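You operate a simulated robot arm through the tools that you are given. There is no shell and no other tool.

You run a simulated two-armed robot. Do the job below in one go: nothing can be reset, and whatever is moved stays where it is left.

TASK
Fit the blue strip, set the seal time from the orange card and heat the sealer.
Fine: lock the strip with the yellow catch before the heat goes on; wait for the HOT lamp.
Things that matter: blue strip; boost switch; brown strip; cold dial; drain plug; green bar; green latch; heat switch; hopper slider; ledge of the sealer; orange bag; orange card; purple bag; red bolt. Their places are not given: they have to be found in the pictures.

The check looks at the end state, three seconds after you hand in, the way a careful person would. Anything else that was tipped, shoved, dropped, spilled or broken makes it a failure. Lids that push on must go on centred and level and be pressed home; caps that screw on are set level and turned clockwise until they are tight.

THE ROBOT
Two 7-joint arms with fingered hands on one trunk that stands fixed in place. Base frame: the origin is at the foot of the trunk, x ahead of it, y to its left, z up; the work surface is at about z = 800. Lengths are in mm, angles in rad, forces in N, time in s.
The left shoulder is at [70, 143, 1289], the right one opposite. With the tool pointing down near the work surface each hand reaches from about 100 to 740 mm from the base axis, measured 20 degrees to its own side. Payload 3.6 kg a hand.
The tool frame of a hand sits at the grasp point between the pads (the TCP): z along the fingers, y along the line on which they close. The tips reach 25 mm beyond it. The gripper opens to 88 mm. The gripper's body begins 29 mm behind the TCP. The gripper is a hand of 5 fingers: y runs from the thumb to the fingers, the wrist lies at [-13, -97, -162] in the tool frame, and closing takes about 1.5 s.
Orientation is that of the tool frame in the base frame, as a unit quaternion [x, y, z, w]. With the fingers straight down and the wrist toward the robot, the tool's x, y and z point along [0, 1, 0], [1, 0, 0] and [0, 0, -1] of the base frame.

THE INTERFACE
- The arms move only by the tool servo_tool. It takes "left_motion", "right_motion" or both (then of equal length, played together; a hand with none holds still); each is a list of rows, each an object (a shift or turn left out is 0, a gripper value left out holds the last) with "travel": the shift along the tool's x, y, z in mm, a list of three; "rot": the turn, a rotation vector about the tool's x, y, z in degrees, a list of three. In form: [{"travel": [tx, ty, tz], "rot": [ax, ay, az]}, ...]. A call has 1 to 20 rows; each row is the pose to reach, as a shift and turn from the pose commanded when the call began, along the tool's axes at that moment. "left_grip" and "right_grip" are, for a hand that has rows, the opening in per cent of the stroke, from 0 (shut) to 100 (fully open), set as the call begins (left out, the last holds). A row lasts 0.2 s, in which the tool goes at most 50 mm and 0.15 rad; a call with a longer step from one row to the next is refused whole, and so is a gripper value outside its range. A pose out of reach is approached as far as the arm can. The call stops where the force on the tool passes 40 N (or 10 N more than at its start, if that is more) or the arm is blocked; 0.2 s more then pass. The fingers move at their own pace (about 72 mm/s each) and stop on an object; they squeeze with about 25 N. The grip force told is the motor's: it shows also when the fingers shut on nothing. Time passes only in rows, and 0.2 s behind the last, so rows that repeat a pose let the fingers close. It gives the time, the measured TCP pose, the force on the tool (base axes), the opening and the grip force at its end, in the units of the frame above (readings bear some noise), with the torque about the TCP (base axes, N m) and any sound that the robot's microphone picked up.
- Cameras (640 x 400 px; columns grow to the right, rows downward): "scene" is now at [124.4, 39.9, 1507.1]; the picture's right is [0.49, -0.87, 0.00], its down [-0.57, -0.32, -0.76] and it looks along [0.66, 0.37, -0.65] (base axes); focal length 340 px, centre (320, 200). "left" rides on the left gripper at [-59, -79, -105] in its tool frame; the picture's right is [-0.73, -0.32, 0.61], its down [0.62, -0.68, 0.38] and it looks along [0.29, 0.66, 0.70] (tool axes); focal length 234 px, centre (320, 200). "right" rides on the right gripper at [59, -79, -105] in its tool frame; the picture's right is [-0.73, 0.32, -0.61], its down [-0.62, -0.68, 0.38] and it looks along [-0.29, 0.66, 0.70] (tool axes); focal length 234 px, centre (320, 200).
- capture(camera): a new picture of that camera. No time passes.
- raise_lower(by): slides the trunk up (or, below 0, down) by that many mm; the arms and the scene camera ride with it, the base frame stays. It gives what a move gives, with no picture.
- curl_fingers(index, middle, ring, little, thumb_bend, thumb_turn, hand): sets how far each is bent, from 0 (flat) to 100 (curled in); at 30 the hand is open as for a grip, at 70 the pads meet at the TCP. One left out holds its place. A second passes; each finger stops where it meets its share of the squeeze, and holds until it gets a number again. A gripper value or a shape takes the hand back. It gives what a move gives, with no picture; readings hold the bend of each and the force on index, middle, ring, little, thumb and palm. thumb_turn goes from beside the hand (0) to across from the fingers (100), as for a grip.
- set_grasp(shape, hand): the hand has 5 fingers and takes this shape, open, in about a second: jaw (thumb against the fingers, like two jaws); tri (thumb and two fingers); tip (a fingertip pinch); poke (one finger out to press); point (the index stretched); flat (the hand flat); cup (the hand cupped); fist (a fist). The gripper value then closes the fingers along that shape, each until it touches; the sizes above hold for jaw. It gives what a move gives, with no picture.
- aim_head(pan, tilt): turns the head with the scene camera to pan (to the left, within 1.501 rad either way) and tilt (down, from -0.506 to 1.204), counted from straight ahead of the robot. It gives what a move gives.
- measure_at(camera, pixels): for up to 12 pixels [column, row] of the newest picture of that camera ("zoom" is the newest enlarged one), the place [x, y, z] in the base frame of the surface seen there, good to about 3 mm. No time passes.
- enlarge(camera, box): a new picture of the part [left, top, right, bottom] of that camera's present view, enlarged. No time passes.
- finish_job(): hands the job in; it is judged then, once.

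Unless the task says otherwise, let go and move clear before handing in.

The tools are called as a command line: name --argument value ..., lists and objects as JSON in quotes. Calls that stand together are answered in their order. servo_tool: Moves the arms, as the interface text tells. Its arguments: {"type":"object","properties":{"left_motion":{"type":"array","items":{"type":"object","properties":{"travel":{"type":"array","items":{"type":"number"}},"rot":{"type":"array","items":{"type":"number"}}}}},"left_grip":{"type":"number"},"right_motion":{"type":"array","items":{"type":"object","properties":{"travel":{"type":"array","items":{"type":"number"}},"rot":{"type":"array","items":{"type":"number"}}}}},"right_grip":{"type":"number"}},"required":[]} The other tools are called the same way: raise_lower (by) slides the trunk up or down; set_grasp (shape, hand) gives the hand a shape; curl_fingers (index, middle, ring, little, thumb_bend, thumb_turn, hand) moves the fingers one by one; aim_head (pan, tilt) turns the head that bears the scene camera; capture (camera) takes a picture; measure_at (camera, pixels) gives the place of the surface under pixels of a picture; enlarge (camera, box) takes an enlarged picture of a part of a camera's view; finish_job () hands the job in.

At the start:

```text
t: 0.0
left_ee_pos: [343.0, 383.6, 1290.8]
left_ee_rot: [0.706, 0.708, 0.001, 0.0]
left_force: [0.2, 1.4, 0.0]
left_torque: [0.0, -0.01, 0.0]
left_gripper_width: 87.6
left_finger_force: 0.0
left_shape: jaw
left_bend: [30.0, 30.0, 30.0, 30.0, 30.0, 98.0]
left_finger forces: [0.0, 0.0, 0.0, 0.0, 0.0, 0.0]
right_ee_pos: [520.7, 55.0, 1284.3]
right_ee_rot: [0.707, 0.707, 0.001, 0.0]
right_force: [0.3, 0.4, 0.4]
right_torque: [-0.01, 0.0, -0.03]
right_gripper_width: 87.6
right_finger_force: 0.2
right_shape: jaw
right_bend: [30.0, 30.0, 30.0, 30.0, 30.0, 98.0]
right_finger forces: [0.0, 0.1, 0.0, 0.0, 0.1, 0.0]
trunk travel left (down, up): [-825.0, 115.0]
head pan, tilt: [0.517, 0.714]
```

scene: 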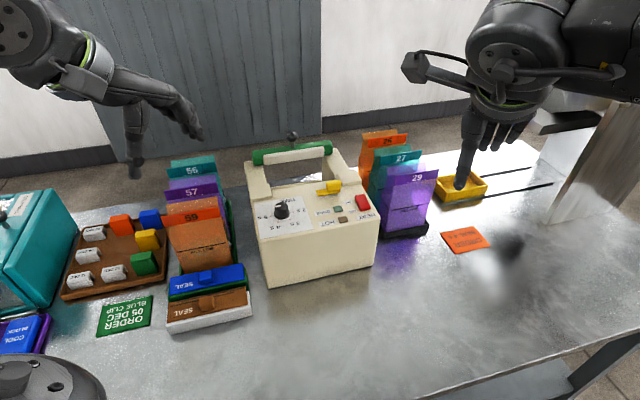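
right: 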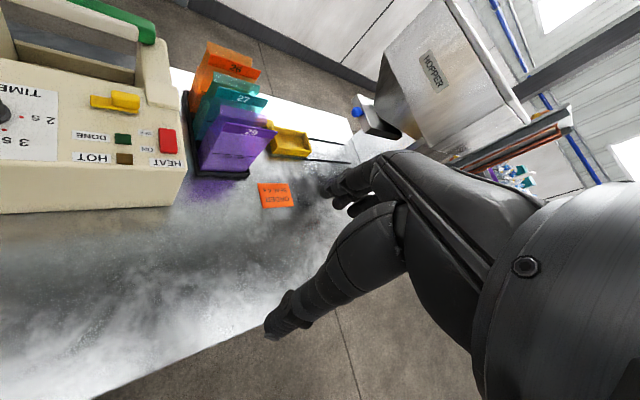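
left: 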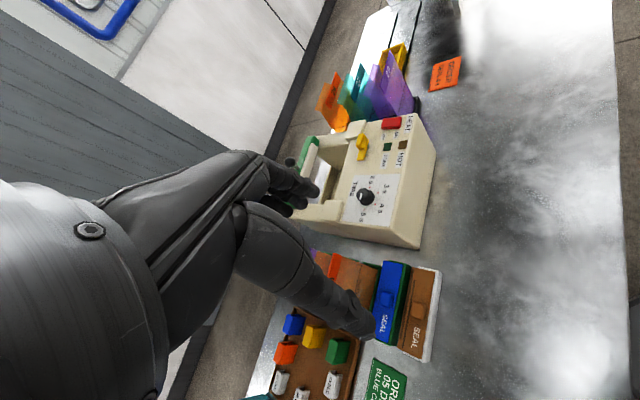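

The scene shows the cream sealer in the middle (about 310,220), the blue and brown strips in a white tray (about 205,290), and the orange card at about (466,239). I'll enlarge these parts to read them.

enlarge --camera "scene" --box '[230, 120, 390, 300]'

enlarge --camera "scene" --box '[430, 215, 500, 260]'

enlarge --camera "scene" --box '[150, 230, 270, 340]'

enlarge --camera "right" --box '[0, 0, 200, 220]'

enlarge --camera "right" --box '[240, 170, 310, 220]'

```text
2.22 times, centred on (310, 210) of scene
```

zoom: 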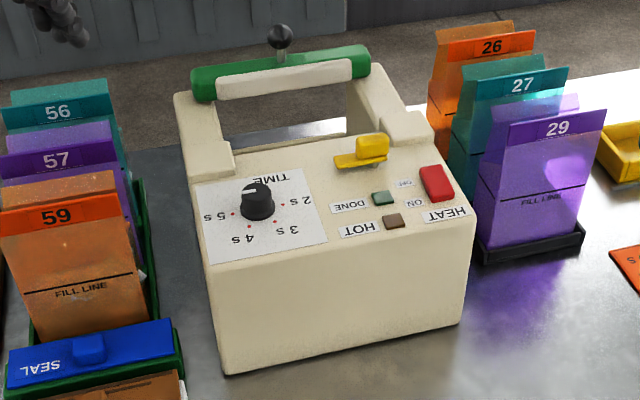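

```text
8.89 times, centred on (465, 238) of scene
```

zoom: 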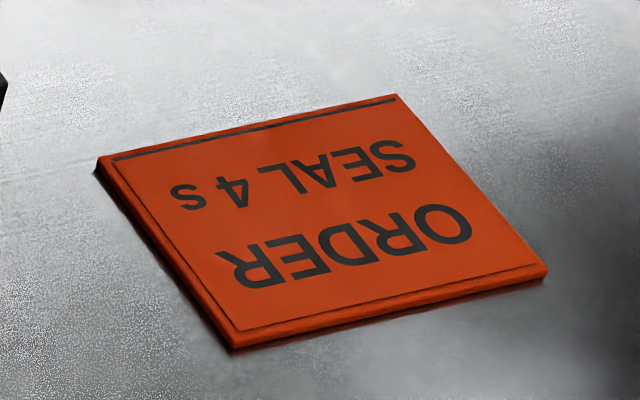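

```text
3.64 times, centred on (210, 285) of scene
```

zoom: 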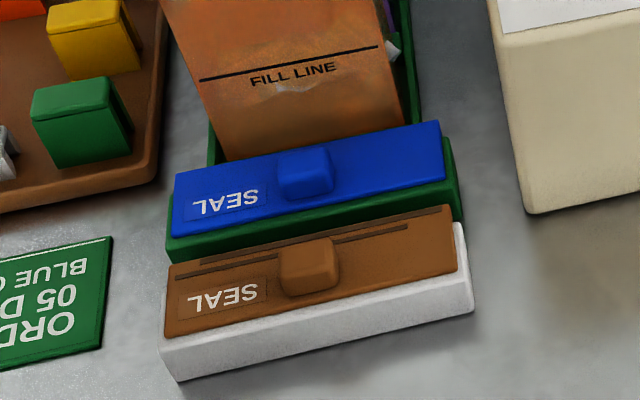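

```text
1.82 times, centred on (100, 110) of right
```

zoom: 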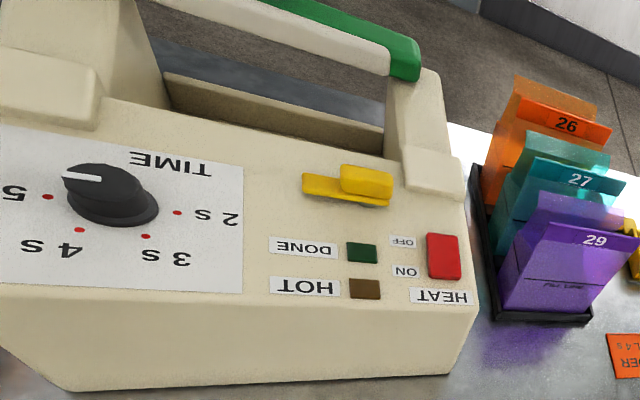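

```text
8.00 times, centred on (275, 195) of right
```

zoom: 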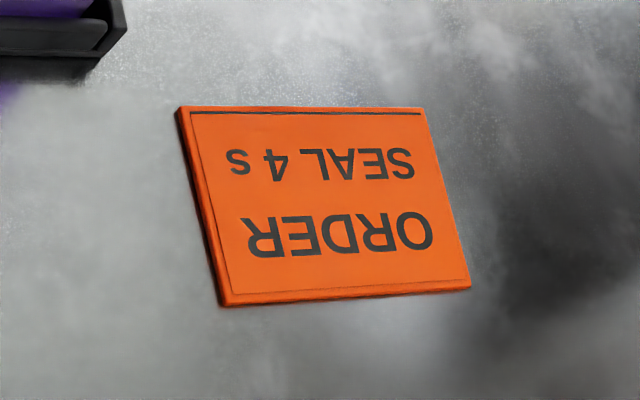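

The orange card reads SEAL 4 s, and the dial pointer currently sits away from the scale. I'll look closer at the dial, the catch, the opening behind the panel and the surroundings.

enlarge --camera "scene" --box '[240, 180, 330, 245]'

enlarge --camera "scene" --box '[300, 165, 390, 235]'

enlarge --camera "scene" --box '[235, 125, 355, 200]'

enlarge --camera "scene" --box '[0, 170, 170, 360]'

enlarge --camera "left" --box '[290, 90, 450, 260]'

```text
6.15 times, centred on (285, 212) of scene
```

zoom: 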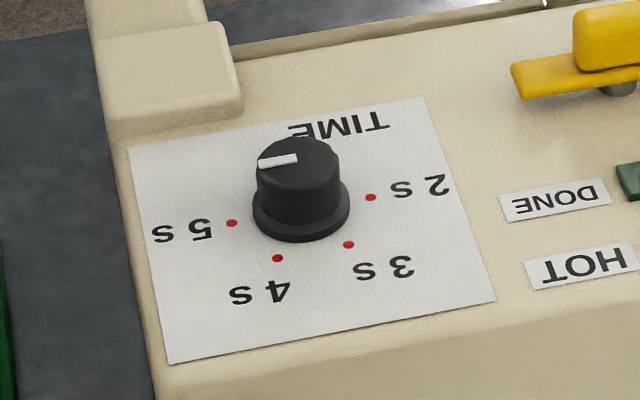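

```text
5.71 times, centred on (345, 200) of scene
```

zoom: 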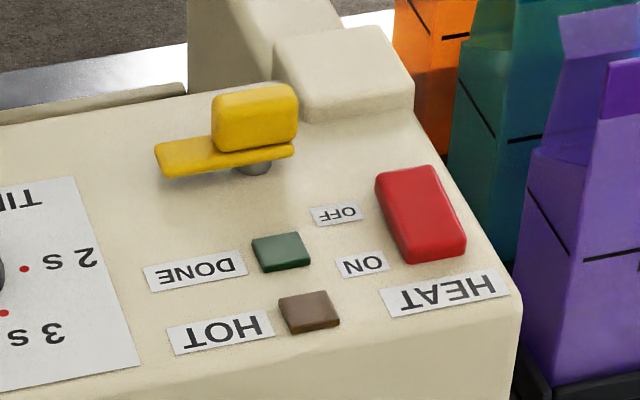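

```text
5.33 times, centred on (295, 162) of scene
```

zoom: 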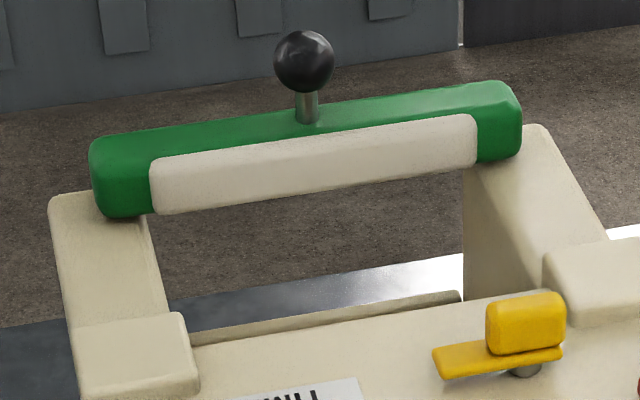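

```text
2.11 times, centred on (85, 265) of scene
```

zoom: 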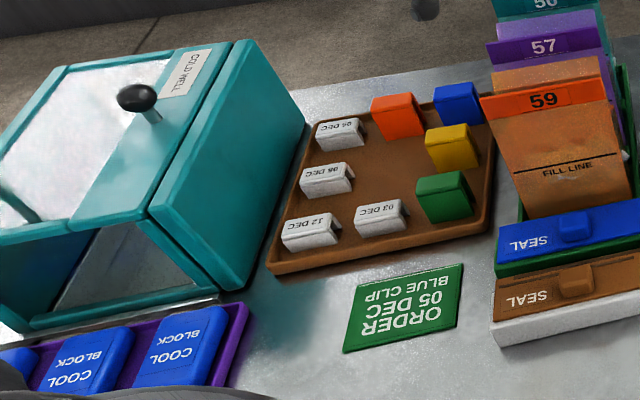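

```text
2.35 times, centred on (370, 175) of left
```

zoom: 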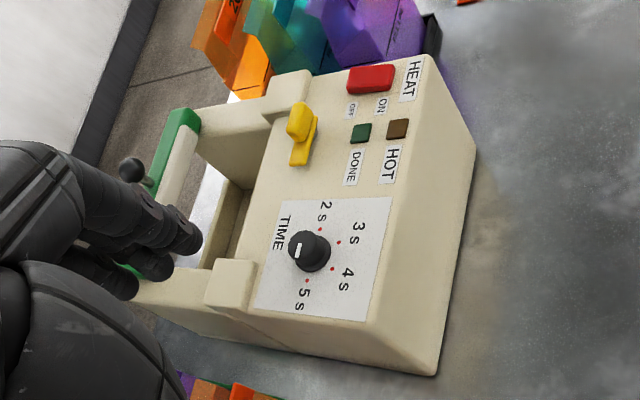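

The dial pointer points toward TIME (off the scale), with 4 s toward the near-left. I'll measure key points on the sealer, strips and their holder.

measure_at --camera "scene" --pixels '[[281, 212], [325, 189], [334, 185], [362, 202], [256, 205], [265, 280], [376, 262], [255, 161], [328, 148], [293, 136], [250, 190], [352, 176]]'

measure_at --camera "scene" --pixels '[[208, 277], [184, 292], [242, 268], [210, 305], [170, 318], [250, 300], [184, 276], [235, 265], [195, 240], [228, 240], [303, 170], [300, 185]]'

capture --camera "left"

measure_at --camera "left" --pixels '[[330, 170], [340, 175], [345, 155], [335, 190], [320, 160], [360, 140], [365, 197], [392, 123], [388, 290], [386, 305], [412, 325], [332, 200]]'

```text
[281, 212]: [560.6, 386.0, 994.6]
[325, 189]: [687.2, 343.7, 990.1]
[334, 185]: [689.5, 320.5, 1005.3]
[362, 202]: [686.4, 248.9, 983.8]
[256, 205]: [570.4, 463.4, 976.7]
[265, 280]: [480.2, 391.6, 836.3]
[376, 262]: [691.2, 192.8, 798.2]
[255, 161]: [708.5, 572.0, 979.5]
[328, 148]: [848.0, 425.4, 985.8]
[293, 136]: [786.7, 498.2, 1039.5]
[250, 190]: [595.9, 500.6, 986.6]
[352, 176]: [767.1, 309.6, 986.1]
```

```text
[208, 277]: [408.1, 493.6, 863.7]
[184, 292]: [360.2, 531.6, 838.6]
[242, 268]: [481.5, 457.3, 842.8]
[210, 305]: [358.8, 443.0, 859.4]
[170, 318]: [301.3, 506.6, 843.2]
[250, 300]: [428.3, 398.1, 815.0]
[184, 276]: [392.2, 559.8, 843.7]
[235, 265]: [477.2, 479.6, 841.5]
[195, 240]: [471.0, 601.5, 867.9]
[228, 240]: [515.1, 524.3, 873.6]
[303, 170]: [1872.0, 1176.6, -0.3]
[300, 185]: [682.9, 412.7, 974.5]
```

```text
taken
```

left: 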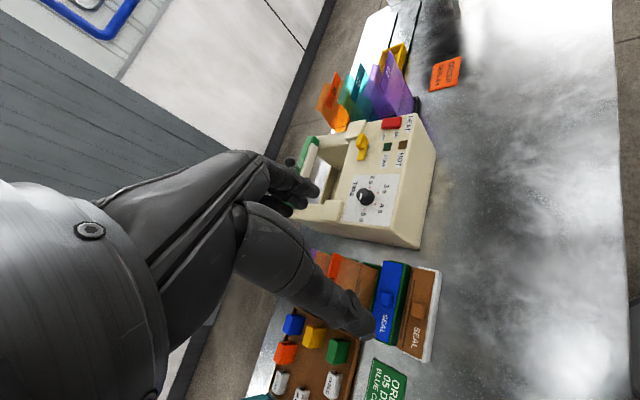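

```text
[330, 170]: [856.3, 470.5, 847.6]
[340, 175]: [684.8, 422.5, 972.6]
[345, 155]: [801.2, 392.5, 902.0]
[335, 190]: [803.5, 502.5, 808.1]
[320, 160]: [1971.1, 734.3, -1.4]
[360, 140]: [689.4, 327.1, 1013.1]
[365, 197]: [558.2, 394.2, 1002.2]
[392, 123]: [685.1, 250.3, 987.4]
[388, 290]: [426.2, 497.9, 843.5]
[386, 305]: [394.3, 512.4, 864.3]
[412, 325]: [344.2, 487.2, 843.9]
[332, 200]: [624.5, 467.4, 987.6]
```

The gap behind the panel, where the strip ledge should be, is not visible from here. I'll move the right hand forward and tilt its camera to look down into the gap.

servo_tool --right_motion '[{"travel": [31, 25, -4], "rot": [6.75, 0, 0]}, {"travel": [62, 50, -8], "rot": [13.5, 0, 0]}, {"travel": [94, 75, -12], "rot": [20.2, 0, 0]}, {"travel": [125, 100, -16], "rot": [27, 0, 0]}]'

capture --camera "right"

capture --camera "scene"

```text
t: 1.0
left_ee_pos: [344.1, 380.5, 1292.7]
left_ee_rot: [0.706, 0.708, 0.001, -0.001]
left_force: [0.7, -0.5, 0.9]
left_torque: [0.01, 0.01, 0.0]
left_gripper_width: 87.6
left_finger_force: 0.1
left_shape: jaw
left_bend: [30.0, 30.0, 30.0, 30.0, 30.0, 98.0]
left_finger forces: [0.0, 0.0, 0.1, 0.0, 0.0, 0.1]
right_ee_pos: [550.2, 109.8, 1266.1]
right_ee_rot: [0.692, 0.681, -0.164, -0.174]
right_force: [0.5, 0.4, 0.2]
right_torque: [0.01, -0.02, 0.0]
right_gripper_width: 87.9
right_finger_force: 0.0
right_shape: jaw
right_bend: [30.0, 30.0, 30.0, 30.0, 30.0, 98.0]
right_finger forces: [0.0, 0.0, 0.0, 0.1, 0.0, 0.0]
right hand out of reach, approached as far as the arm can: row 3, 4
trunk travel left (down, up): [-825.0, 115.0]
head pan, tilt: [0.517, 0.714]
```

```text
taken
```

right: 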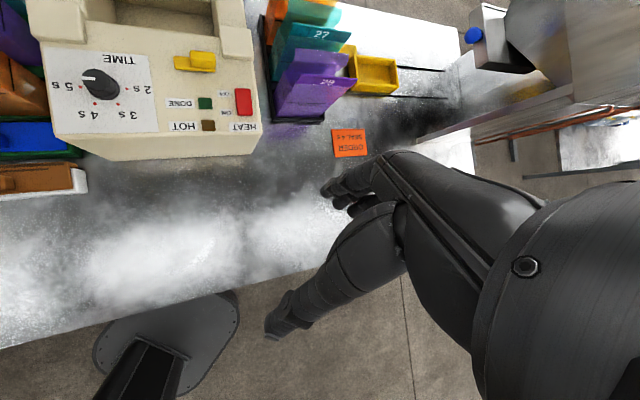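

```text
taken
```

scene: 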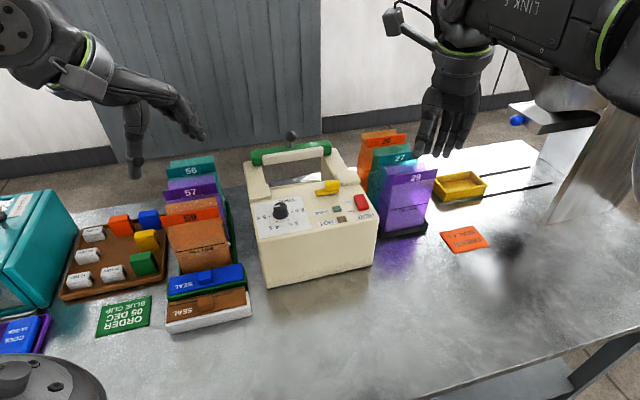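

The right hand reached only about (550,110,1266), but the gap is partly in view at the top left (80-250, 0-30). I'll enlarge it.

enlarge --camera "right" --box '[0, 0, 280, 200]'

measure_at --camera "right" --pixels '[[146, 20], [190, 40], [200, 62], [182, 62], [101, 86], [242, 101], [205, 103], [208, 126], [60, 30], [240, 40], [100, 5], [160, 5]]'

```text
2.00 times, centred on (140, 100) of right
```

zoom: 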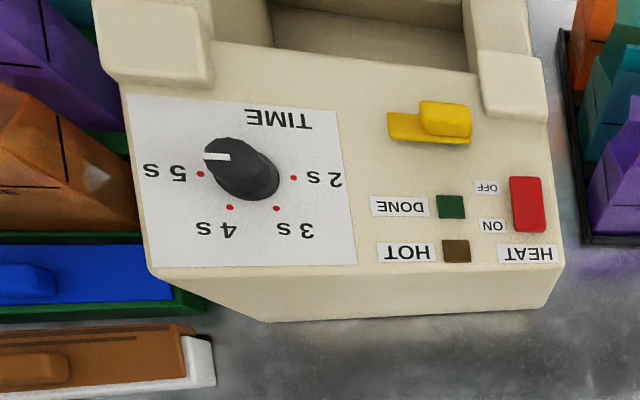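

```text
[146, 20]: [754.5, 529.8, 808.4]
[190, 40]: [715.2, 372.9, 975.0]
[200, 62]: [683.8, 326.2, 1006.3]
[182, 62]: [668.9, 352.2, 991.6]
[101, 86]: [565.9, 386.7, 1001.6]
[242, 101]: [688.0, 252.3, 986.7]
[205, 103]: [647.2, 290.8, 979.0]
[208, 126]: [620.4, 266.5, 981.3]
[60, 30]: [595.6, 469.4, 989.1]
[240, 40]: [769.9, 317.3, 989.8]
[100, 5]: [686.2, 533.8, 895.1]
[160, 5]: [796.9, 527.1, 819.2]
```

The gap's floor is still hidden. I'll move the left hand forward and left so its camera looks almost straight down into the gap.

servo_tool --left_motion '[{"travel": [24, 39, -3]}, {"travel": [48, 79, -6]}, {"travel": [73, 118, -9]}, {"travel": [97, 158, -12]}, {"travel": [121, 197, -15]}, {"travel": [146, 237, -19]}]'

capture --camera "left"

```text
t: 2.4
left_ee_pos: [585.5, 530.7, 1310.7]
left_ee_rot: [0.708, 0.707, 0.0, -0.001]
left_force: [0.3, 0.1, 0.6]
left_torque: [-0.01, 0.0, 0.02]
left_gripper_width: 87.7
left_finger_force: 0.1
left_shape: jaw
left_bend: [30.0, 30.0, 30.0, 30.0, 30.0, 98.0]
left_finger forces: [0.1, 0.0, 0.0, 0.1, 0.1, 0.0]
right_ee_pos: [552.1, 114.9, 1270.8]
right_ee_rot: [0.691, 0.683, -0.161, -0.173]
right_force: [0.5, 0.0, -0.8]
right_torque: [0.06, 0.02, -0.01]
right_gripper_width: 87.7
right_finger_force: 0.2
right_shape: jaw
right_bend: [30.0, 30.0, 30.0, 30.0, 30.0, 98.0]
right_finger forces: [0.0, 0.0, 0.1, 0.0, 0.0, 0.0]
trunk travel left (down, up): [-825.0, 115.0]
head pan, tilt: [0.517, 0.714]
```

```text
taken
```

left: 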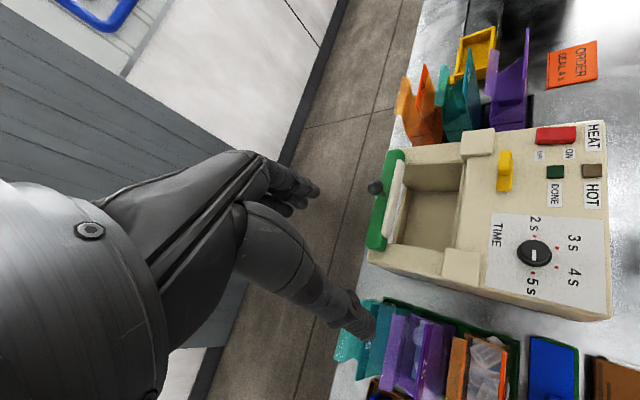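

The pocket is now visible at about (430,200), between the white pad on the green bar and the panel. I'll enlarge it.

enlarge --camera "left" --box '[350, 110, 550, 290]'

enlarge --camera "left" --box '[480, 110, 630, 310]'

measure_at --camera "left" --pixels '[[405, 170], [398, 230], [450, 180], [445, 235], [430, 205], [462, 200], [380, 210], [505, 172], [533, 254], [440, 200], [420, 175], [410, 235]]'

measure_at --camera "left" --pixels '[[400, 155], [372, 245], [376, 188], [390, 160], [392, 200], [478, 143], [460, 265], [608, 122], [609, 318], [370, 257], [398, 147], [430, 152]]'

```text
2.22 times, centred on (450, 200) of left
```

zoom: 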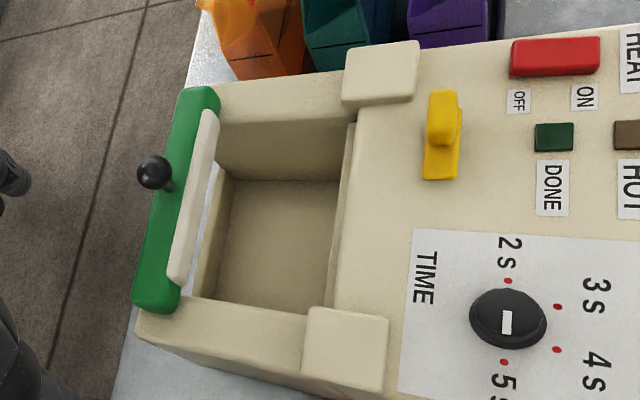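

```text
2.00 times, centred on (555, 210) of left
```

zoom: 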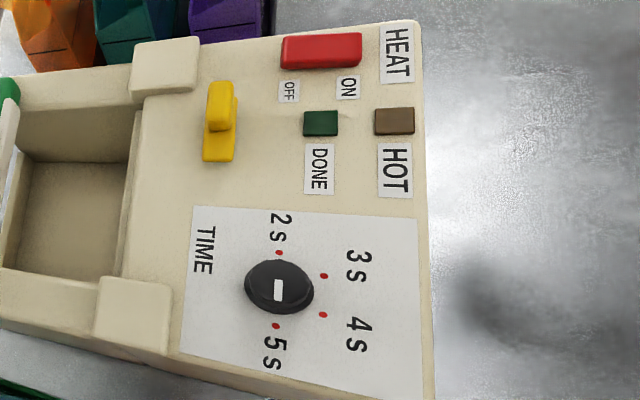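

```text
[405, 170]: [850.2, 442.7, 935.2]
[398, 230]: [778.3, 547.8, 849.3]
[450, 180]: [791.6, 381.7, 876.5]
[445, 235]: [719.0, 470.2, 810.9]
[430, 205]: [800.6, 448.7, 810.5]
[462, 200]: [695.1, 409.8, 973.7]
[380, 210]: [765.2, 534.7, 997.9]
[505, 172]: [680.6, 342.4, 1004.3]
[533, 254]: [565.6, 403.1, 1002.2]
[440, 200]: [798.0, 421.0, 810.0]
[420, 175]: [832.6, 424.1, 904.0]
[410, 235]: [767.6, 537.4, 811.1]
```

```text
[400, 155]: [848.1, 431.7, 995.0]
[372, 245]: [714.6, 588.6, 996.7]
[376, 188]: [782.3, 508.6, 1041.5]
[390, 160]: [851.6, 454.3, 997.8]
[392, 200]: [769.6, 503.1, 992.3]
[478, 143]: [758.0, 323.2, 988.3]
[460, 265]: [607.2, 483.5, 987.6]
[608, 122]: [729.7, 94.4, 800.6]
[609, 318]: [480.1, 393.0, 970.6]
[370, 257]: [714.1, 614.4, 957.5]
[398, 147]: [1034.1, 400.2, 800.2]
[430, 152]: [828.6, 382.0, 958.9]
```

There is a narrow rim just beyond the panel's rear edge at about (462,200). I'll zoom further there and measure across it.

enlarge --camera "left" --box '[435, 130, 515, 185]'

enlarge --camera "left" --box '[435, 210, 515, 300]'

enlarge --camera "left" --box '[435, 125, 515, 290]'

measure_at --camera "zoom" --pixels '[[280, 200], [300, 200], [315, 200], [325, 200], [335, 200], [345, 200], [360, 200], [380, 200], [420, 200], [350, 60], [330, 310], [340, 280]]'

```text
7.27 times, centred on (475, 158) of left
```

zoom: 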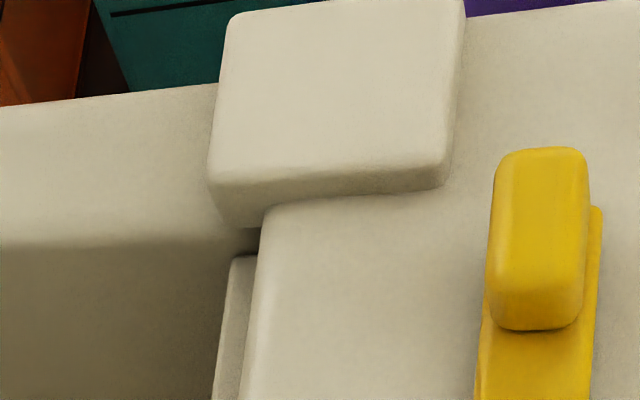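

```text
4.44 times, centred on (475, 255) of left
```

zoom: 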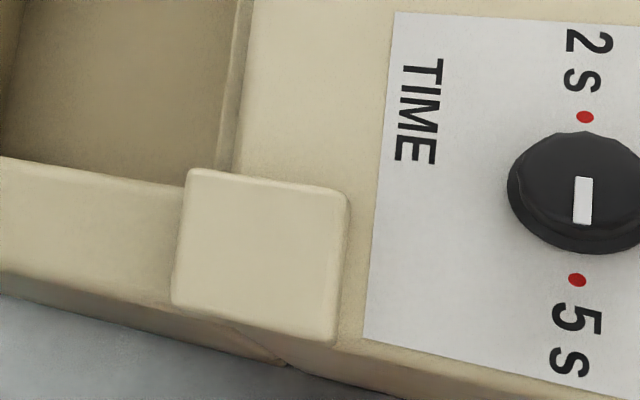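

```text
2.42 times, centred on (475, 208) of left
```

zoom: 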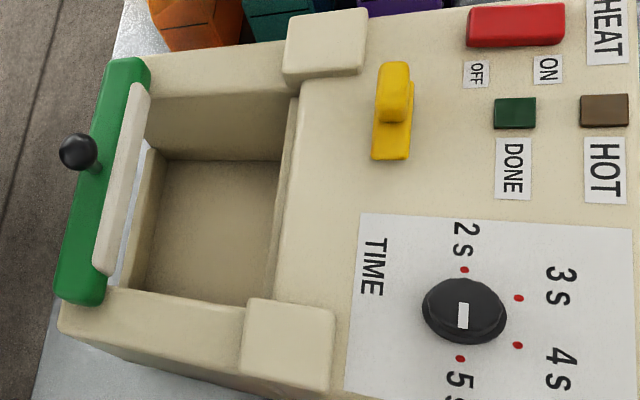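

```text
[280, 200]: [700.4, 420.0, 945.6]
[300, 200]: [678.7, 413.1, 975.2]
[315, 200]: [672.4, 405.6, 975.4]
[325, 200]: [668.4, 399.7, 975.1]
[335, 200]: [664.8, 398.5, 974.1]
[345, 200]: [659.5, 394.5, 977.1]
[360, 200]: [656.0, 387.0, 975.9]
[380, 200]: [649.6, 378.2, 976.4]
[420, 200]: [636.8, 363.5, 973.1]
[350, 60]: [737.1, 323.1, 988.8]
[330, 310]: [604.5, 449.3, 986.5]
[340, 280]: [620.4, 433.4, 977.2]
```

The panel sits at z≈975 with two corner blocks about 13 mm higher; the strip most likely sits on the rear edge between the blocks, behind the catch. I'll measure the block corners and the catch, then the strip.

enlarge --camera "left" --box '[440, 125, 530, 185]'

measure_at --camera "zoom" --pixels '[[230, 30], [435, 20], [425, 155], [215, 165], [215, 210], [415, 190], [510, 150], [560, 150], [555, 280], [490, 270], [480, 390], [570, 385]]'

enlarge --camera "left" --box '[435, 235, 515, 290]'

measure_at --camera "zoom" --pixels '[[130, 100], [390, 140], [370, 340], [110, 300], [300, 115], [60, 30], [130, 30], [160, 30], [190, 30], [230, 30], [150, 60], [170, 60]]'

```text
6.67 times, centred on (485, 155) of left
```

zoom: 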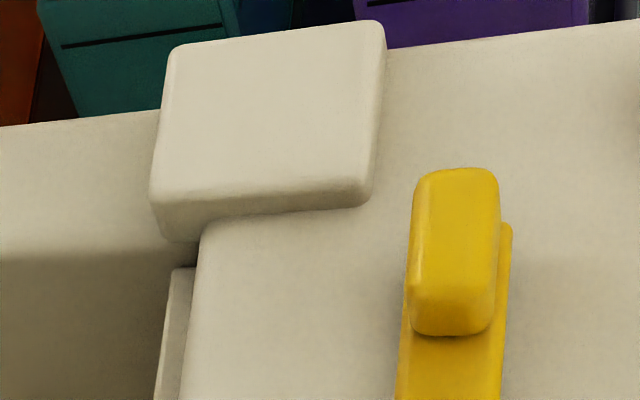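

```text
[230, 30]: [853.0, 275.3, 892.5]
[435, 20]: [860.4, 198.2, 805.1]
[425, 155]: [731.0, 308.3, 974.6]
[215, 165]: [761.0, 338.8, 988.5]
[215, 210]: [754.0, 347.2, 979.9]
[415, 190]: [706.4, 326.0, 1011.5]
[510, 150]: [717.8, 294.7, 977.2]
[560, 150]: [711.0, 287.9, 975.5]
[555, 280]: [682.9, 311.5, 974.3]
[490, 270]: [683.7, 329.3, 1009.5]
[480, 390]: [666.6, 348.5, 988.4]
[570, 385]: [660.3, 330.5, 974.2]
```

```text
7.27 times, centred on (475, 262) of left
```

zoom: 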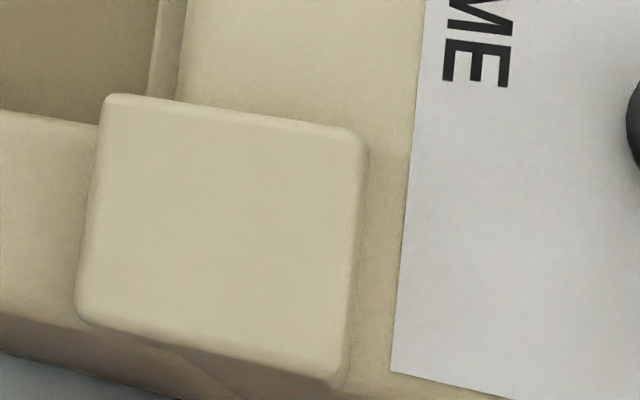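

```text
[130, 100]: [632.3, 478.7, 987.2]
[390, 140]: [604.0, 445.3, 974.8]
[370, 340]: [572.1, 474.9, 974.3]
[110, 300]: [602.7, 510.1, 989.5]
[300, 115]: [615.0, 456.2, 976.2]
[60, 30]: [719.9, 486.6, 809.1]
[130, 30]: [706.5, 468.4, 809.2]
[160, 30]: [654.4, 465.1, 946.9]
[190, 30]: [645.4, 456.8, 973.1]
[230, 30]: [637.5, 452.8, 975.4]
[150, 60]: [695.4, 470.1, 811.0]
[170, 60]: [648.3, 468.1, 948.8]
```

The rear rim at z≈946 is very narrow. I'll get the sealer's axes more precisely from label, panel and bar edges, and look at the rim and rear wall in more detail.

enlarge --camera "left" --box '[480, 110, 630, 310]'

measure_at --camera "zoom" --pixels '[[196, 210], [412, 222], [184, 348], [430, 398], [279, 252], [323, 275], [323, 315], [276, 325], [413, 25], [425, 215], [278, 290], [300, 150]]'

measure_at --camera "zoom" --pixels '[[275, 282], [280, 297], [262, 270], [300, 300], [290, 38], [355, 38], [355, 62], [285, 66], [210, 90], [230, 90], [205, 155], [232, 155]]'

enlarge --camera "scene" --box '[240, 160, 350, 215]'

measure_at --camera "zoom" --pixels '[[130, 165], [200, 152], [300, 133], [400, 115], [200, 170], [300, 152], [400, 133], [450, 125], [500, 110], [520, 190], [60, 170], [40, 240]]'

```text
2.00 times, centred on (555, 210) of left
```

zoom: 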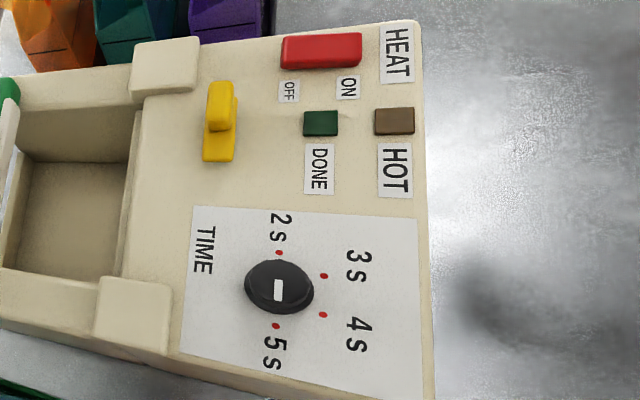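

```text
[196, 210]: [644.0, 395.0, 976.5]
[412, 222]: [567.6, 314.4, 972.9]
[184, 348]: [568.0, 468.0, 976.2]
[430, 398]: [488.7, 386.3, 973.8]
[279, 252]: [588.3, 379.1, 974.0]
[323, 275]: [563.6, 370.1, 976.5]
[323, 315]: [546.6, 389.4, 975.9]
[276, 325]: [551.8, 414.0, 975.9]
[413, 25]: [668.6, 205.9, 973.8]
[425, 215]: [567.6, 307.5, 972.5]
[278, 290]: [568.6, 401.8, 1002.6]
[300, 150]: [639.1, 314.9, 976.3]
```

```text
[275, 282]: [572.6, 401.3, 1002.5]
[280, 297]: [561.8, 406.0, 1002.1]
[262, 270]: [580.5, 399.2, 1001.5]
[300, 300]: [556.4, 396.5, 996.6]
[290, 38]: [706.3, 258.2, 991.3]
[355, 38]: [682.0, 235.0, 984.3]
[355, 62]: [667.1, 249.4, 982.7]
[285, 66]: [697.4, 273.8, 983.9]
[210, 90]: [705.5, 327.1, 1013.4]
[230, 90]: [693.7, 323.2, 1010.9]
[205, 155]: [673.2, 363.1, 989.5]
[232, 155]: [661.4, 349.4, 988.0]
```

```text
5.82 times, centred on (295, 188) of scene
```

zoom: 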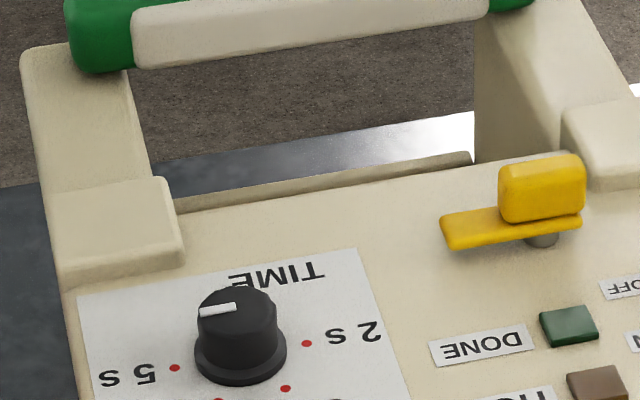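

```text
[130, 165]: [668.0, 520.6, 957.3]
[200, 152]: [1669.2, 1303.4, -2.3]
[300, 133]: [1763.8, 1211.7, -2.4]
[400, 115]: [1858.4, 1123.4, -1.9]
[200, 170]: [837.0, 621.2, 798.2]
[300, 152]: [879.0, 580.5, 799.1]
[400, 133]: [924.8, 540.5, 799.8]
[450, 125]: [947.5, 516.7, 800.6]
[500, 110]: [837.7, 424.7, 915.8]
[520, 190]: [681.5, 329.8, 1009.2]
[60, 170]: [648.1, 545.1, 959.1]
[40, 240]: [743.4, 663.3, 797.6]
```

The pointer lines up with the 5 s dot, so reaching 4 s means turning about 60° counter-clockwise seen from above; the sealer's u axis is about -44° and its v axis about 46°. Now I'll measure the blue strip and its holder.

enlarge --camera "scene" --box '[155, 245, 265, 335]'

measure_at --camera "zoom" --pixels '[[145, 158], [450, 95], [455, 150], [150, 225], [270, 115], [325, 105], [335, 155], [275, 165], [305, 140], [220, 195], [420, 135], [460, 170]]'

measure_at --camera "zoom" --pixels '[[350, 150], [260, 165], [200, 150], [380, 110], [145, 245], [400, 175], [250, 210], [480, 110], [300, 190], [155, 265], [490, 150], [200, 240]]'

enlarge --camera "left" --box '[440, 310, 640, 400]'

```text
4.44 times, centred on (210, 290) of scene
```

zoom: 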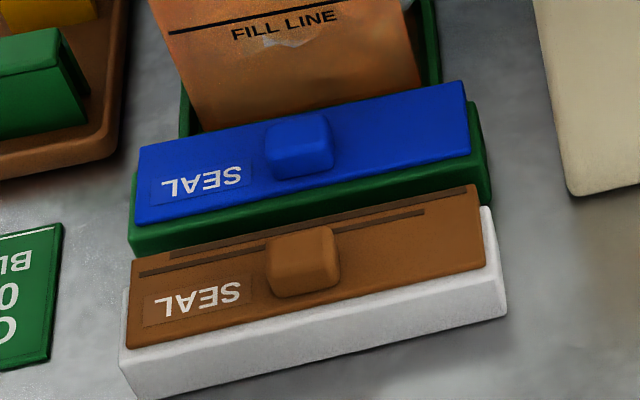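

```text
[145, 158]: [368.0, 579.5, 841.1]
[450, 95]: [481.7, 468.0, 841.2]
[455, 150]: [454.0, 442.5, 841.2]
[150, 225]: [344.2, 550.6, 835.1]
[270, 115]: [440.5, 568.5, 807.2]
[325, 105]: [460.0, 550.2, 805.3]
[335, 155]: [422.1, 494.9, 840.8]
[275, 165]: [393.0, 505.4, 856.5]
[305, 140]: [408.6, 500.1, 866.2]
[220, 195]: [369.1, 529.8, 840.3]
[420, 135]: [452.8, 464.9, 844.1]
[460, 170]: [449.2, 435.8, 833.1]
```

```text
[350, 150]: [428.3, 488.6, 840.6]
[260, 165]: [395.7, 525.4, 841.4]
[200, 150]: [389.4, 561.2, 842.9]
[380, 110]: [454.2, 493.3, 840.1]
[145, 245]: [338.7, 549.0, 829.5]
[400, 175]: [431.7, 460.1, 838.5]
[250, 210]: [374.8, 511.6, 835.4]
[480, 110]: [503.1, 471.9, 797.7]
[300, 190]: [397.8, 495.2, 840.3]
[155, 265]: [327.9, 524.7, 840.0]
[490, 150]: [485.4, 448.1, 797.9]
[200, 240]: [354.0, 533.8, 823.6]
```

```text
3.20 times, centred on (540, 355) of left
```

zoom: 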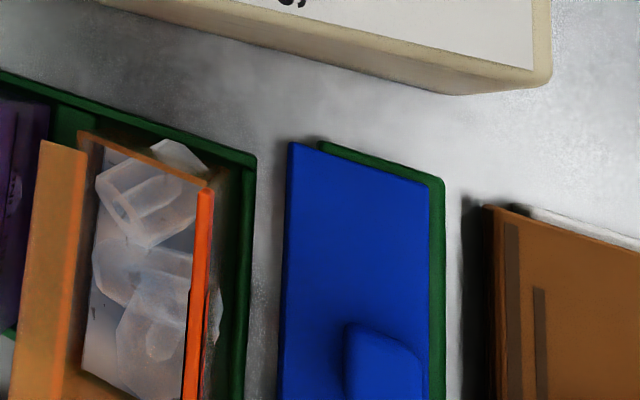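

The blue strip is about 168 x 42 mm, lies parallel to the sealer's width, and has its handle offset toward the front. I'll check the rocker switch tilt, the catch and the rear wall before moving.

enlarge --camera "left" --box '[530, 120, 610, 170]'

measure_at --camera "zoom" --pixels '[[70, 60], [110, 60], [150, 58], [190, 56], [230, 54], [270, 52], [310, 50], [345, 50], [350, 110], [100, 140], [200, 100], [390, 100]]'

enlarge --camera "scene" --box '[310, 175, 380, 225]'

measure_at --camera "zoom" --pixels '[[400, 170], [415, 190], [430, 210], [445, 230], [455, 245], [440, 160], [460, 180], [475, 200], [490, 220], [500, 235], [420, 240], [445, 270]]'

```text
8.00 times, centred on (570, 145) of left
```

zoom: 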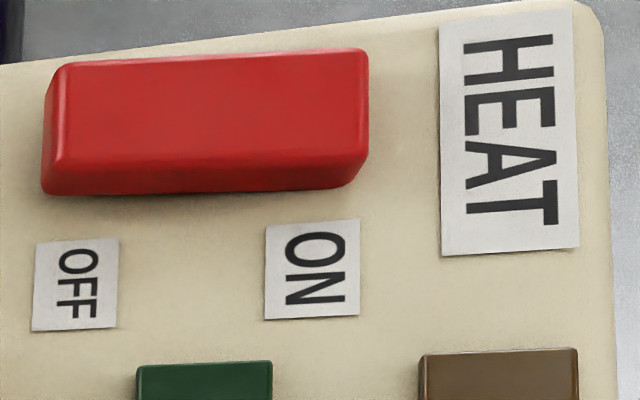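

```text
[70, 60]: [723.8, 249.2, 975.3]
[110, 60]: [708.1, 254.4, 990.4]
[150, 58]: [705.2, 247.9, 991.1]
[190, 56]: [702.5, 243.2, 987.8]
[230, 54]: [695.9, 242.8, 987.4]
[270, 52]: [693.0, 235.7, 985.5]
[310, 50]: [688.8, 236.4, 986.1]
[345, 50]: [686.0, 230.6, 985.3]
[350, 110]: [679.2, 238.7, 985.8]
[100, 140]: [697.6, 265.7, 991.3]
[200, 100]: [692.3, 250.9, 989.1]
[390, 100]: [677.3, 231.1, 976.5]
```

```text
8.00 times, centred on (345, 200) of scene
```

zoom: 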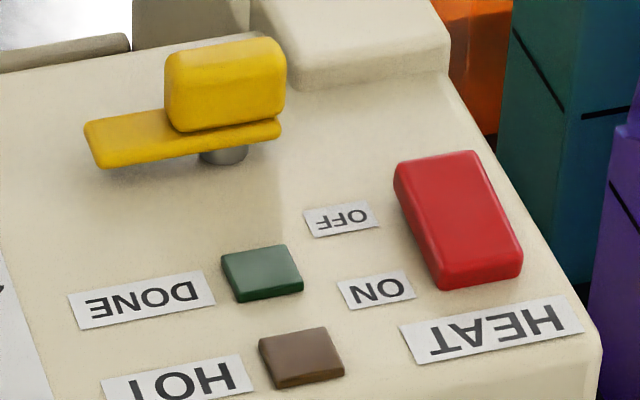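

```text
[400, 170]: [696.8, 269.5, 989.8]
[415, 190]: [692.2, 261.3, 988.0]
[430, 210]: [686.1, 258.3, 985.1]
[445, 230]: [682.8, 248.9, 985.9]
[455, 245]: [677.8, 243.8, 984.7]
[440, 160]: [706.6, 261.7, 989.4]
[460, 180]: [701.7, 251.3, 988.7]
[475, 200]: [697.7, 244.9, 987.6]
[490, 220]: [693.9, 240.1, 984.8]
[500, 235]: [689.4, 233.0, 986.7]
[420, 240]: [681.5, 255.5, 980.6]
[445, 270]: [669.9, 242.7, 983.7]
```

The rocker's OFF end (z≈990) stands higher than its ON end (z≈985), and both lamps are dark. I'll look around with the head to see whether other controls show how switches are drawn here, before touching anything.

aim_head --pan -0.3 --tilt 0.6

capture --camera "scene"

aim_head --pan 1.2 --tilt 0.75

capture --camera "scene"

```text
t: 3.5
left_ee_pos: [581.0, 529.8, 1311.5]
left_ee_rot: [0.707, 0.708, 0.001, 0.0]
left_force: [0.7, -0.3, -0.7]
left_torque: [-0.01, -0.02, 0.03]
left_gripper_width: 87.6
left_finger_force: 0.1
left_shape: jaw
left_bend: [30.0, 30.0, 30.0, 30.0, 30.0, 98.0]
left_finger forces: [0.1, 0.0, 0.1, 0.1, 0.0, 0.0]
right_ee_pos: [550.5, 115.2, 1272.5]
right_ee_rot: [0.693, 0.683, -0.158, -0.172]
right_force: [0.2, -1.2, -1.1]
right_torque: [-0.02, 0.01, 0.0]
right_gripper_width: 88.0
right_finger_force: 0.2
right_shape: jaw
right_bend: [30.0, 30.0, 30.0, 30.0, 30.0, 98.0]
right_finger forces: [0.0, 0.0, 0.0, 0.0, 0.0, 0.0]
trunk travel left (down, up): [-825.0, 115.0]
head pan, tilt: [-0.3, 0.6]
```

```text
taken
```

scene: 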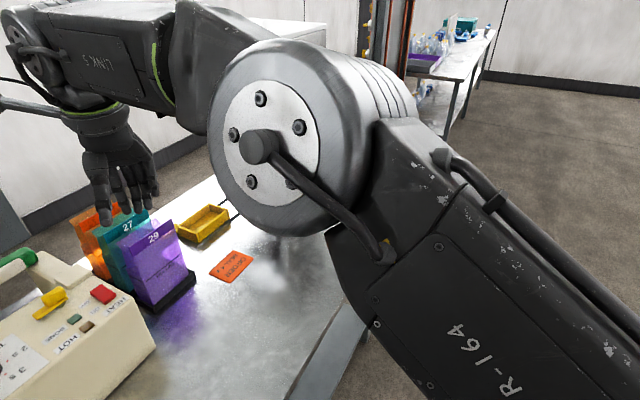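

```text
t: 5.2
left_ee_pos: [580.4, 529.5, 1311.4]
left_ee_rot: [0.707, 0.707, 0.002, 0.0]
left_force: [-0.6, -1.1, -0.2]
left_torque: [-0.01, 0.0, -0.03]
left_gripper_width: 87.7
left_finger_force: 0.1
left_shape: jaw
left_bend: [30.0, 30.0, 30.0, 30.0, 30.0, 98.0]
left_finger forces: [0.0, 0.0, 0.1, 0.1, 0.0, 0.1]
right_ee_pos: [551.2, 114.7, 1273.3]
right_ee_rot: [0.692, 0.683, -0.158, -0.172]
right_force: [0.6, 0.1, -0.5]
right_torque: [-0.02, 0.0, 0.03]
right_gripper_width: 87.8
right_finger_force: 0.0
right_shape: jaw
right_bend: [30.0, 30.0, 30.0, 30.0, 30.0, 98.0]
right_finger forces: [0.0, 0.1, 0.0, 0.0, 0.0, 0.0]
trunk travel left (down, up): [-825.0, 115.0]
head pan, tilt: [1.201, 0.75]
```

```text
taken
```

scene: 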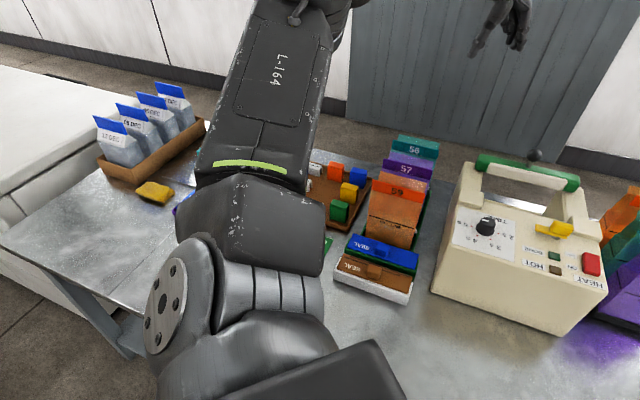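

Nothing there changes the plan, so I'll turn the head back to the sealer and bring the left hand above the blue strip's handle (about 409,501), yawed 46° to line up with the strip.

aim_head --pan 0.62 --tilt 0.75

servo_tool --left_motion '[{"travel": [-4, -21, 33], "rot": [0, 0, -5.75]}, {"travel": [-7, -43, 65], "rot": [0, 0, -11.5]}, {"travel": [-11, -64, 98], "rot": [0, 0, -17.25]}, {"travel": [-15, -86, 131], "rot": [0, 0, -23]}, {"travel": [-18, -107, 163], "rot": [0, 0, -28.75]}, {"travel": [-22, -128, 196], "rot": [0, 0, -34.5]}, {"travel": [-25, -150, 228], "rot": [0, 0, -40.25]}, {"travel": [-29, -171, 261], "rot": [0, 0, -46]}]'

capture --camera "left"

capture --camera "scene"

```text
t: 6.1
left_ee_pos: [580.0, 530.7, 1311.9]
left_ee_rot: [0.707, 0.708, 0.0, 0.0]
left_force: [-0.7, -0.3, -0.1]
left_torque: [0.01, -0.02, -0.01]
left_gripper_width: 87.7
left_finger_force: 0.1
left_shape: jaw
left_bend: [30.0, 30.0, 30.0, 30.0, 30.0, 98.0]
left_finger forces: [0.0, 0.1, 0.0, 0.0, 0.1, 0.1]
right_ee_pos: [549.5, 114.5, 1273.1]
right_ee_rot: [0.692, 0.683, -0.158, -0.172]
right_force: [0.1, 0.2, 0.1]
right_torque: [-0.02, 0.0, -0.01]
right_gripper_width: 88.1
right_finger_force: 0.0
right_shape: jaw
right_bend: [30.0, 30.0, 30.0, 30.0, 30.0, 98.0]
right_finger forces: [0.0, 0.0, 0.0, 0.0, 0.0, 0.0]
trunk travel left (down, up): [-825.0, 115.0]
head pan, tilt: [0.62, 0.75]
```

```text
t: 7.9
left_ee_pos: [409.5, 500.3, 1049.8]
left_ee_rot: [0.373, 0.928, 0.001, 0.001]
left_force: [0.0, -0.3, -1.4]
left_torque: [-0.02, 0.02, -0.03]
left_gripper_width: 88.0
left_finger_force: 0.1
left_shape: jaw
left_bend: [30.0, 30.0, 30.0, 30.0, 30.0, 98.0]
left_finger forces: [0.1, 0.0, 0.1, 0.1, 0.1, 0.0]
right_ee_pos: [548.5, 116.4, 1272.2]
right_ee_rot: [0.692, 0.683, -0.16, -0.171]
right_force: [-0.3, 0.3, -0.4]
right_torque: [-0.01, 0.0, 0.0]
right_gripper_width: 87.7
right_finger_force: 0.1
right_shape: jaw
right_bend: [30.0, 30.0, 30.0, 30.0, 30.0, 98.0]
right_finger forces: [0.0, 0.1, 0.1, 0.0, 0.1, 0.1]
trunk travel left (down, up): [-825.0, 115.0]
head pan, tilt: [0.62, 0.75]
```

```text
taken
```

left: 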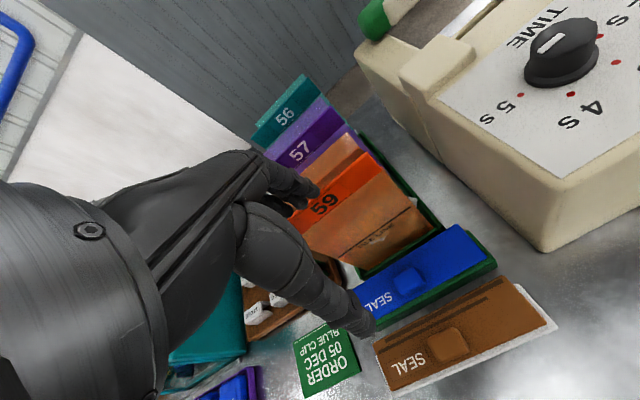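

```text
taken
```

scene: 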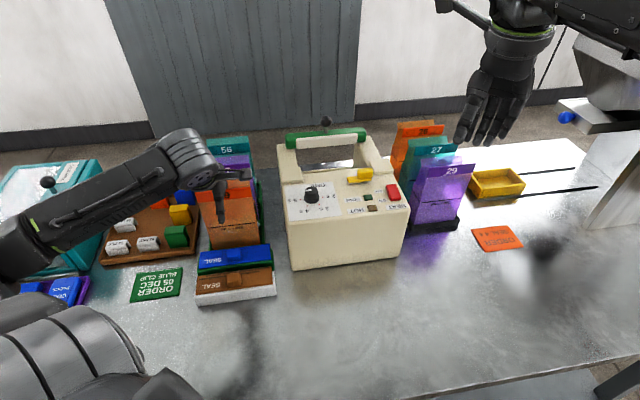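

The blue strip with its handle is now at about (408,280) in the left picture. I'll enlarge and measure it.

enlarge --camera "left" --box '[350, 215, 510, 330]'

measure_at --camera "zoom" --pixels '[[230, 195], [270, 180], [290, 205], [250, 225], [262, 203], [240, 240], [300, 225], [400, 45], [480, 105], [440, 100], [350, 130], [150, 300]]'

enlarge --camera "scene" --box '[190, 235, 290, 310]'

measure_at --camera "zoom" --pixels '[[260, 75], [330, 65], [290, 75], [265, 85], [340, 78], [300, 105], [70, 105], [500, 55], [505, 110], [70, 170], [230, 110], [380, 85]]'

```text
3.48 times, centred on (430, 272) of left
```

zoom: 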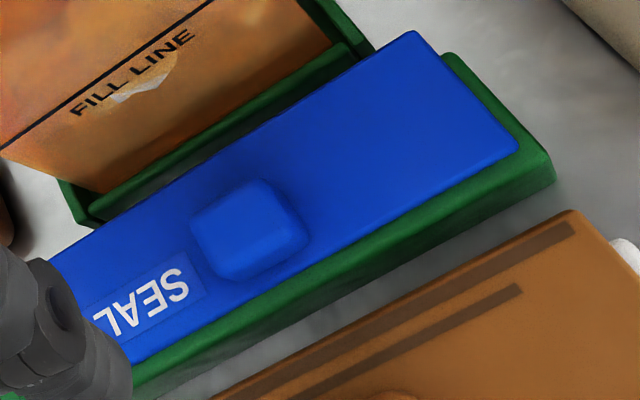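

```text
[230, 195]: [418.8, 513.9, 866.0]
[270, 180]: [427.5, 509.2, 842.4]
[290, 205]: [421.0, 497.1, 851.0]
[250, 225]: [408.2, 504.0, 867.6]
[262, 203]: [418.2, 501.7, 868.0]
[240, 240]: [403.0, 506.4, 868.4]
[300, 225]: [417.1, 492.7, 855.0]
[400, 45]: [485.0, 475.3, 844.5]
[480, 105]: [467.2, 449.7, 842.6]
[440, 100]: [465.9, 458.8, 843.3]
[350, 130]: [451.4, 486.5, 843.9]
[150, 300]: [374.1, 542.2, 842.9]
```

```text
5.33 times, centred on (240, 272) of scene
```

zoom: 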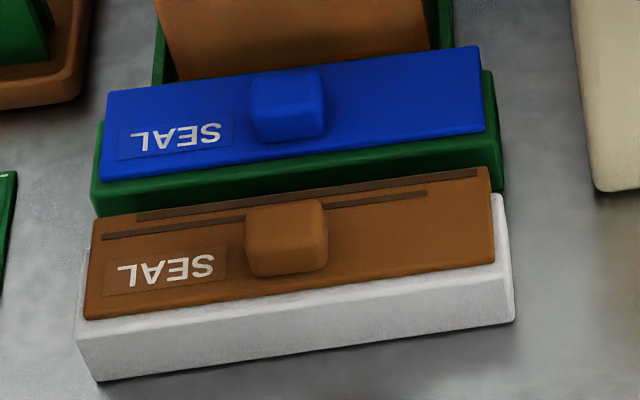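

```text
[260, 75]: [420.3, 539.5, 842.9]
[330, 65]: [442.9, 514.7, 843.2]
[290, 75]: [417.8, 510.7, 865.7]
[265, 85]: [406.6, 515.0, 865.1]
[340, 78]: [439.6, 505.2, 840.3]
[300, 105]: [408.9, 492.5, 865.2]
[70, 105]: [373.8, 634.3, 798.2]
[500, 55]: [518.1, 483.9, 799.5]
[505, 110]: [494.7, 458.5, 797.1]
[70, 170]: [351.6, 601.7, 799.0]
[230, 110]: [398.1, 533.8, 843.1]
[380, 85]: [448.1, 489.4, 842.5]
```

The handle centre is near (412,507.5), top z≈867, roughly centred on the strip. Before descending I'll measure how close bag 59 and its rack stand, because the fingers open toward it.

measure_at --camera "left" --pixels '[[330, 200], [345, 190], [360, 185], [350, 230], [375, 215], [400, 200], [420, 235], [390, 255], [365, 265], [440, 225], [385, 180], [310, 215]]'

measure_at --camera "scene" --pixels '[[235, 185], [245, 190], [250, 200], [230, 230], [250, 230], [215, 240], [235, 245], [255, 240], [258, 225], [240, 205], [252, 188], [225, 215]]'

enlarge --camera "scene" --box '[150, 120, 290, 270]'

```text
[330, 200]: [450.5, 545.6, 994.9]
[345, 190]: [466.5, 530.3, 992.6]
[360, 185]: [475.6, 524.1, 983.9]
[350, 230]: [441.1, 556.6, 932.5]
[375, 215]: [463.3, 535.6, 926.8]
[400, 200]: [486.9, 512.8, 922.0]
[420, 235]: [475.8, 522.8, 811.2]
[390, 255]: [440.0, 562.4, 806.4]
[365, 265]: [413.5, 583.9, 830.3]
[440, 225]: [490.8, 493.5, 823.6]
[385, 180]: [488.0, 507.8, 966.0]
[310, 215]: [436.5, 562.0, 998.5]
```

```text
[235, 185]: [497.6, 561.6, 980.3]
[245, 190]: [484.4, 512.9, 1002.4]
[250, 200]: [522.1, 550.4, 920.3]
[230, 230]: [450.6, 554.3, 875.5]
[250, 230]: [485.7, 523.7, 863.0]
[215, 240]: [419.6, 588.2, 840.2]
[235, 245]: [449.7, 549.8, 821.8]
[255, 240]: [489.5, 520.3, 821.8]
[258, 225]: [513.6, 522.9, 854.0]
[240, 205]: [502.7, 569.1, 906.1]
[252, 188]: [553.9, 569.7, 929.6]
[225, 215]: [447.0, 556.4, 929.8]
```

```text
2.67 times, centred on (220, 195) of scene
```

zoom: 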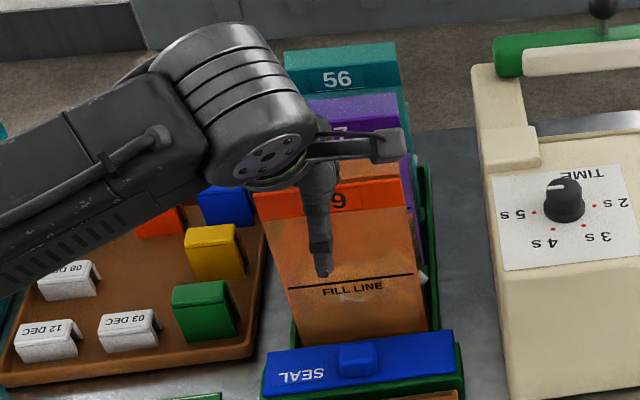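

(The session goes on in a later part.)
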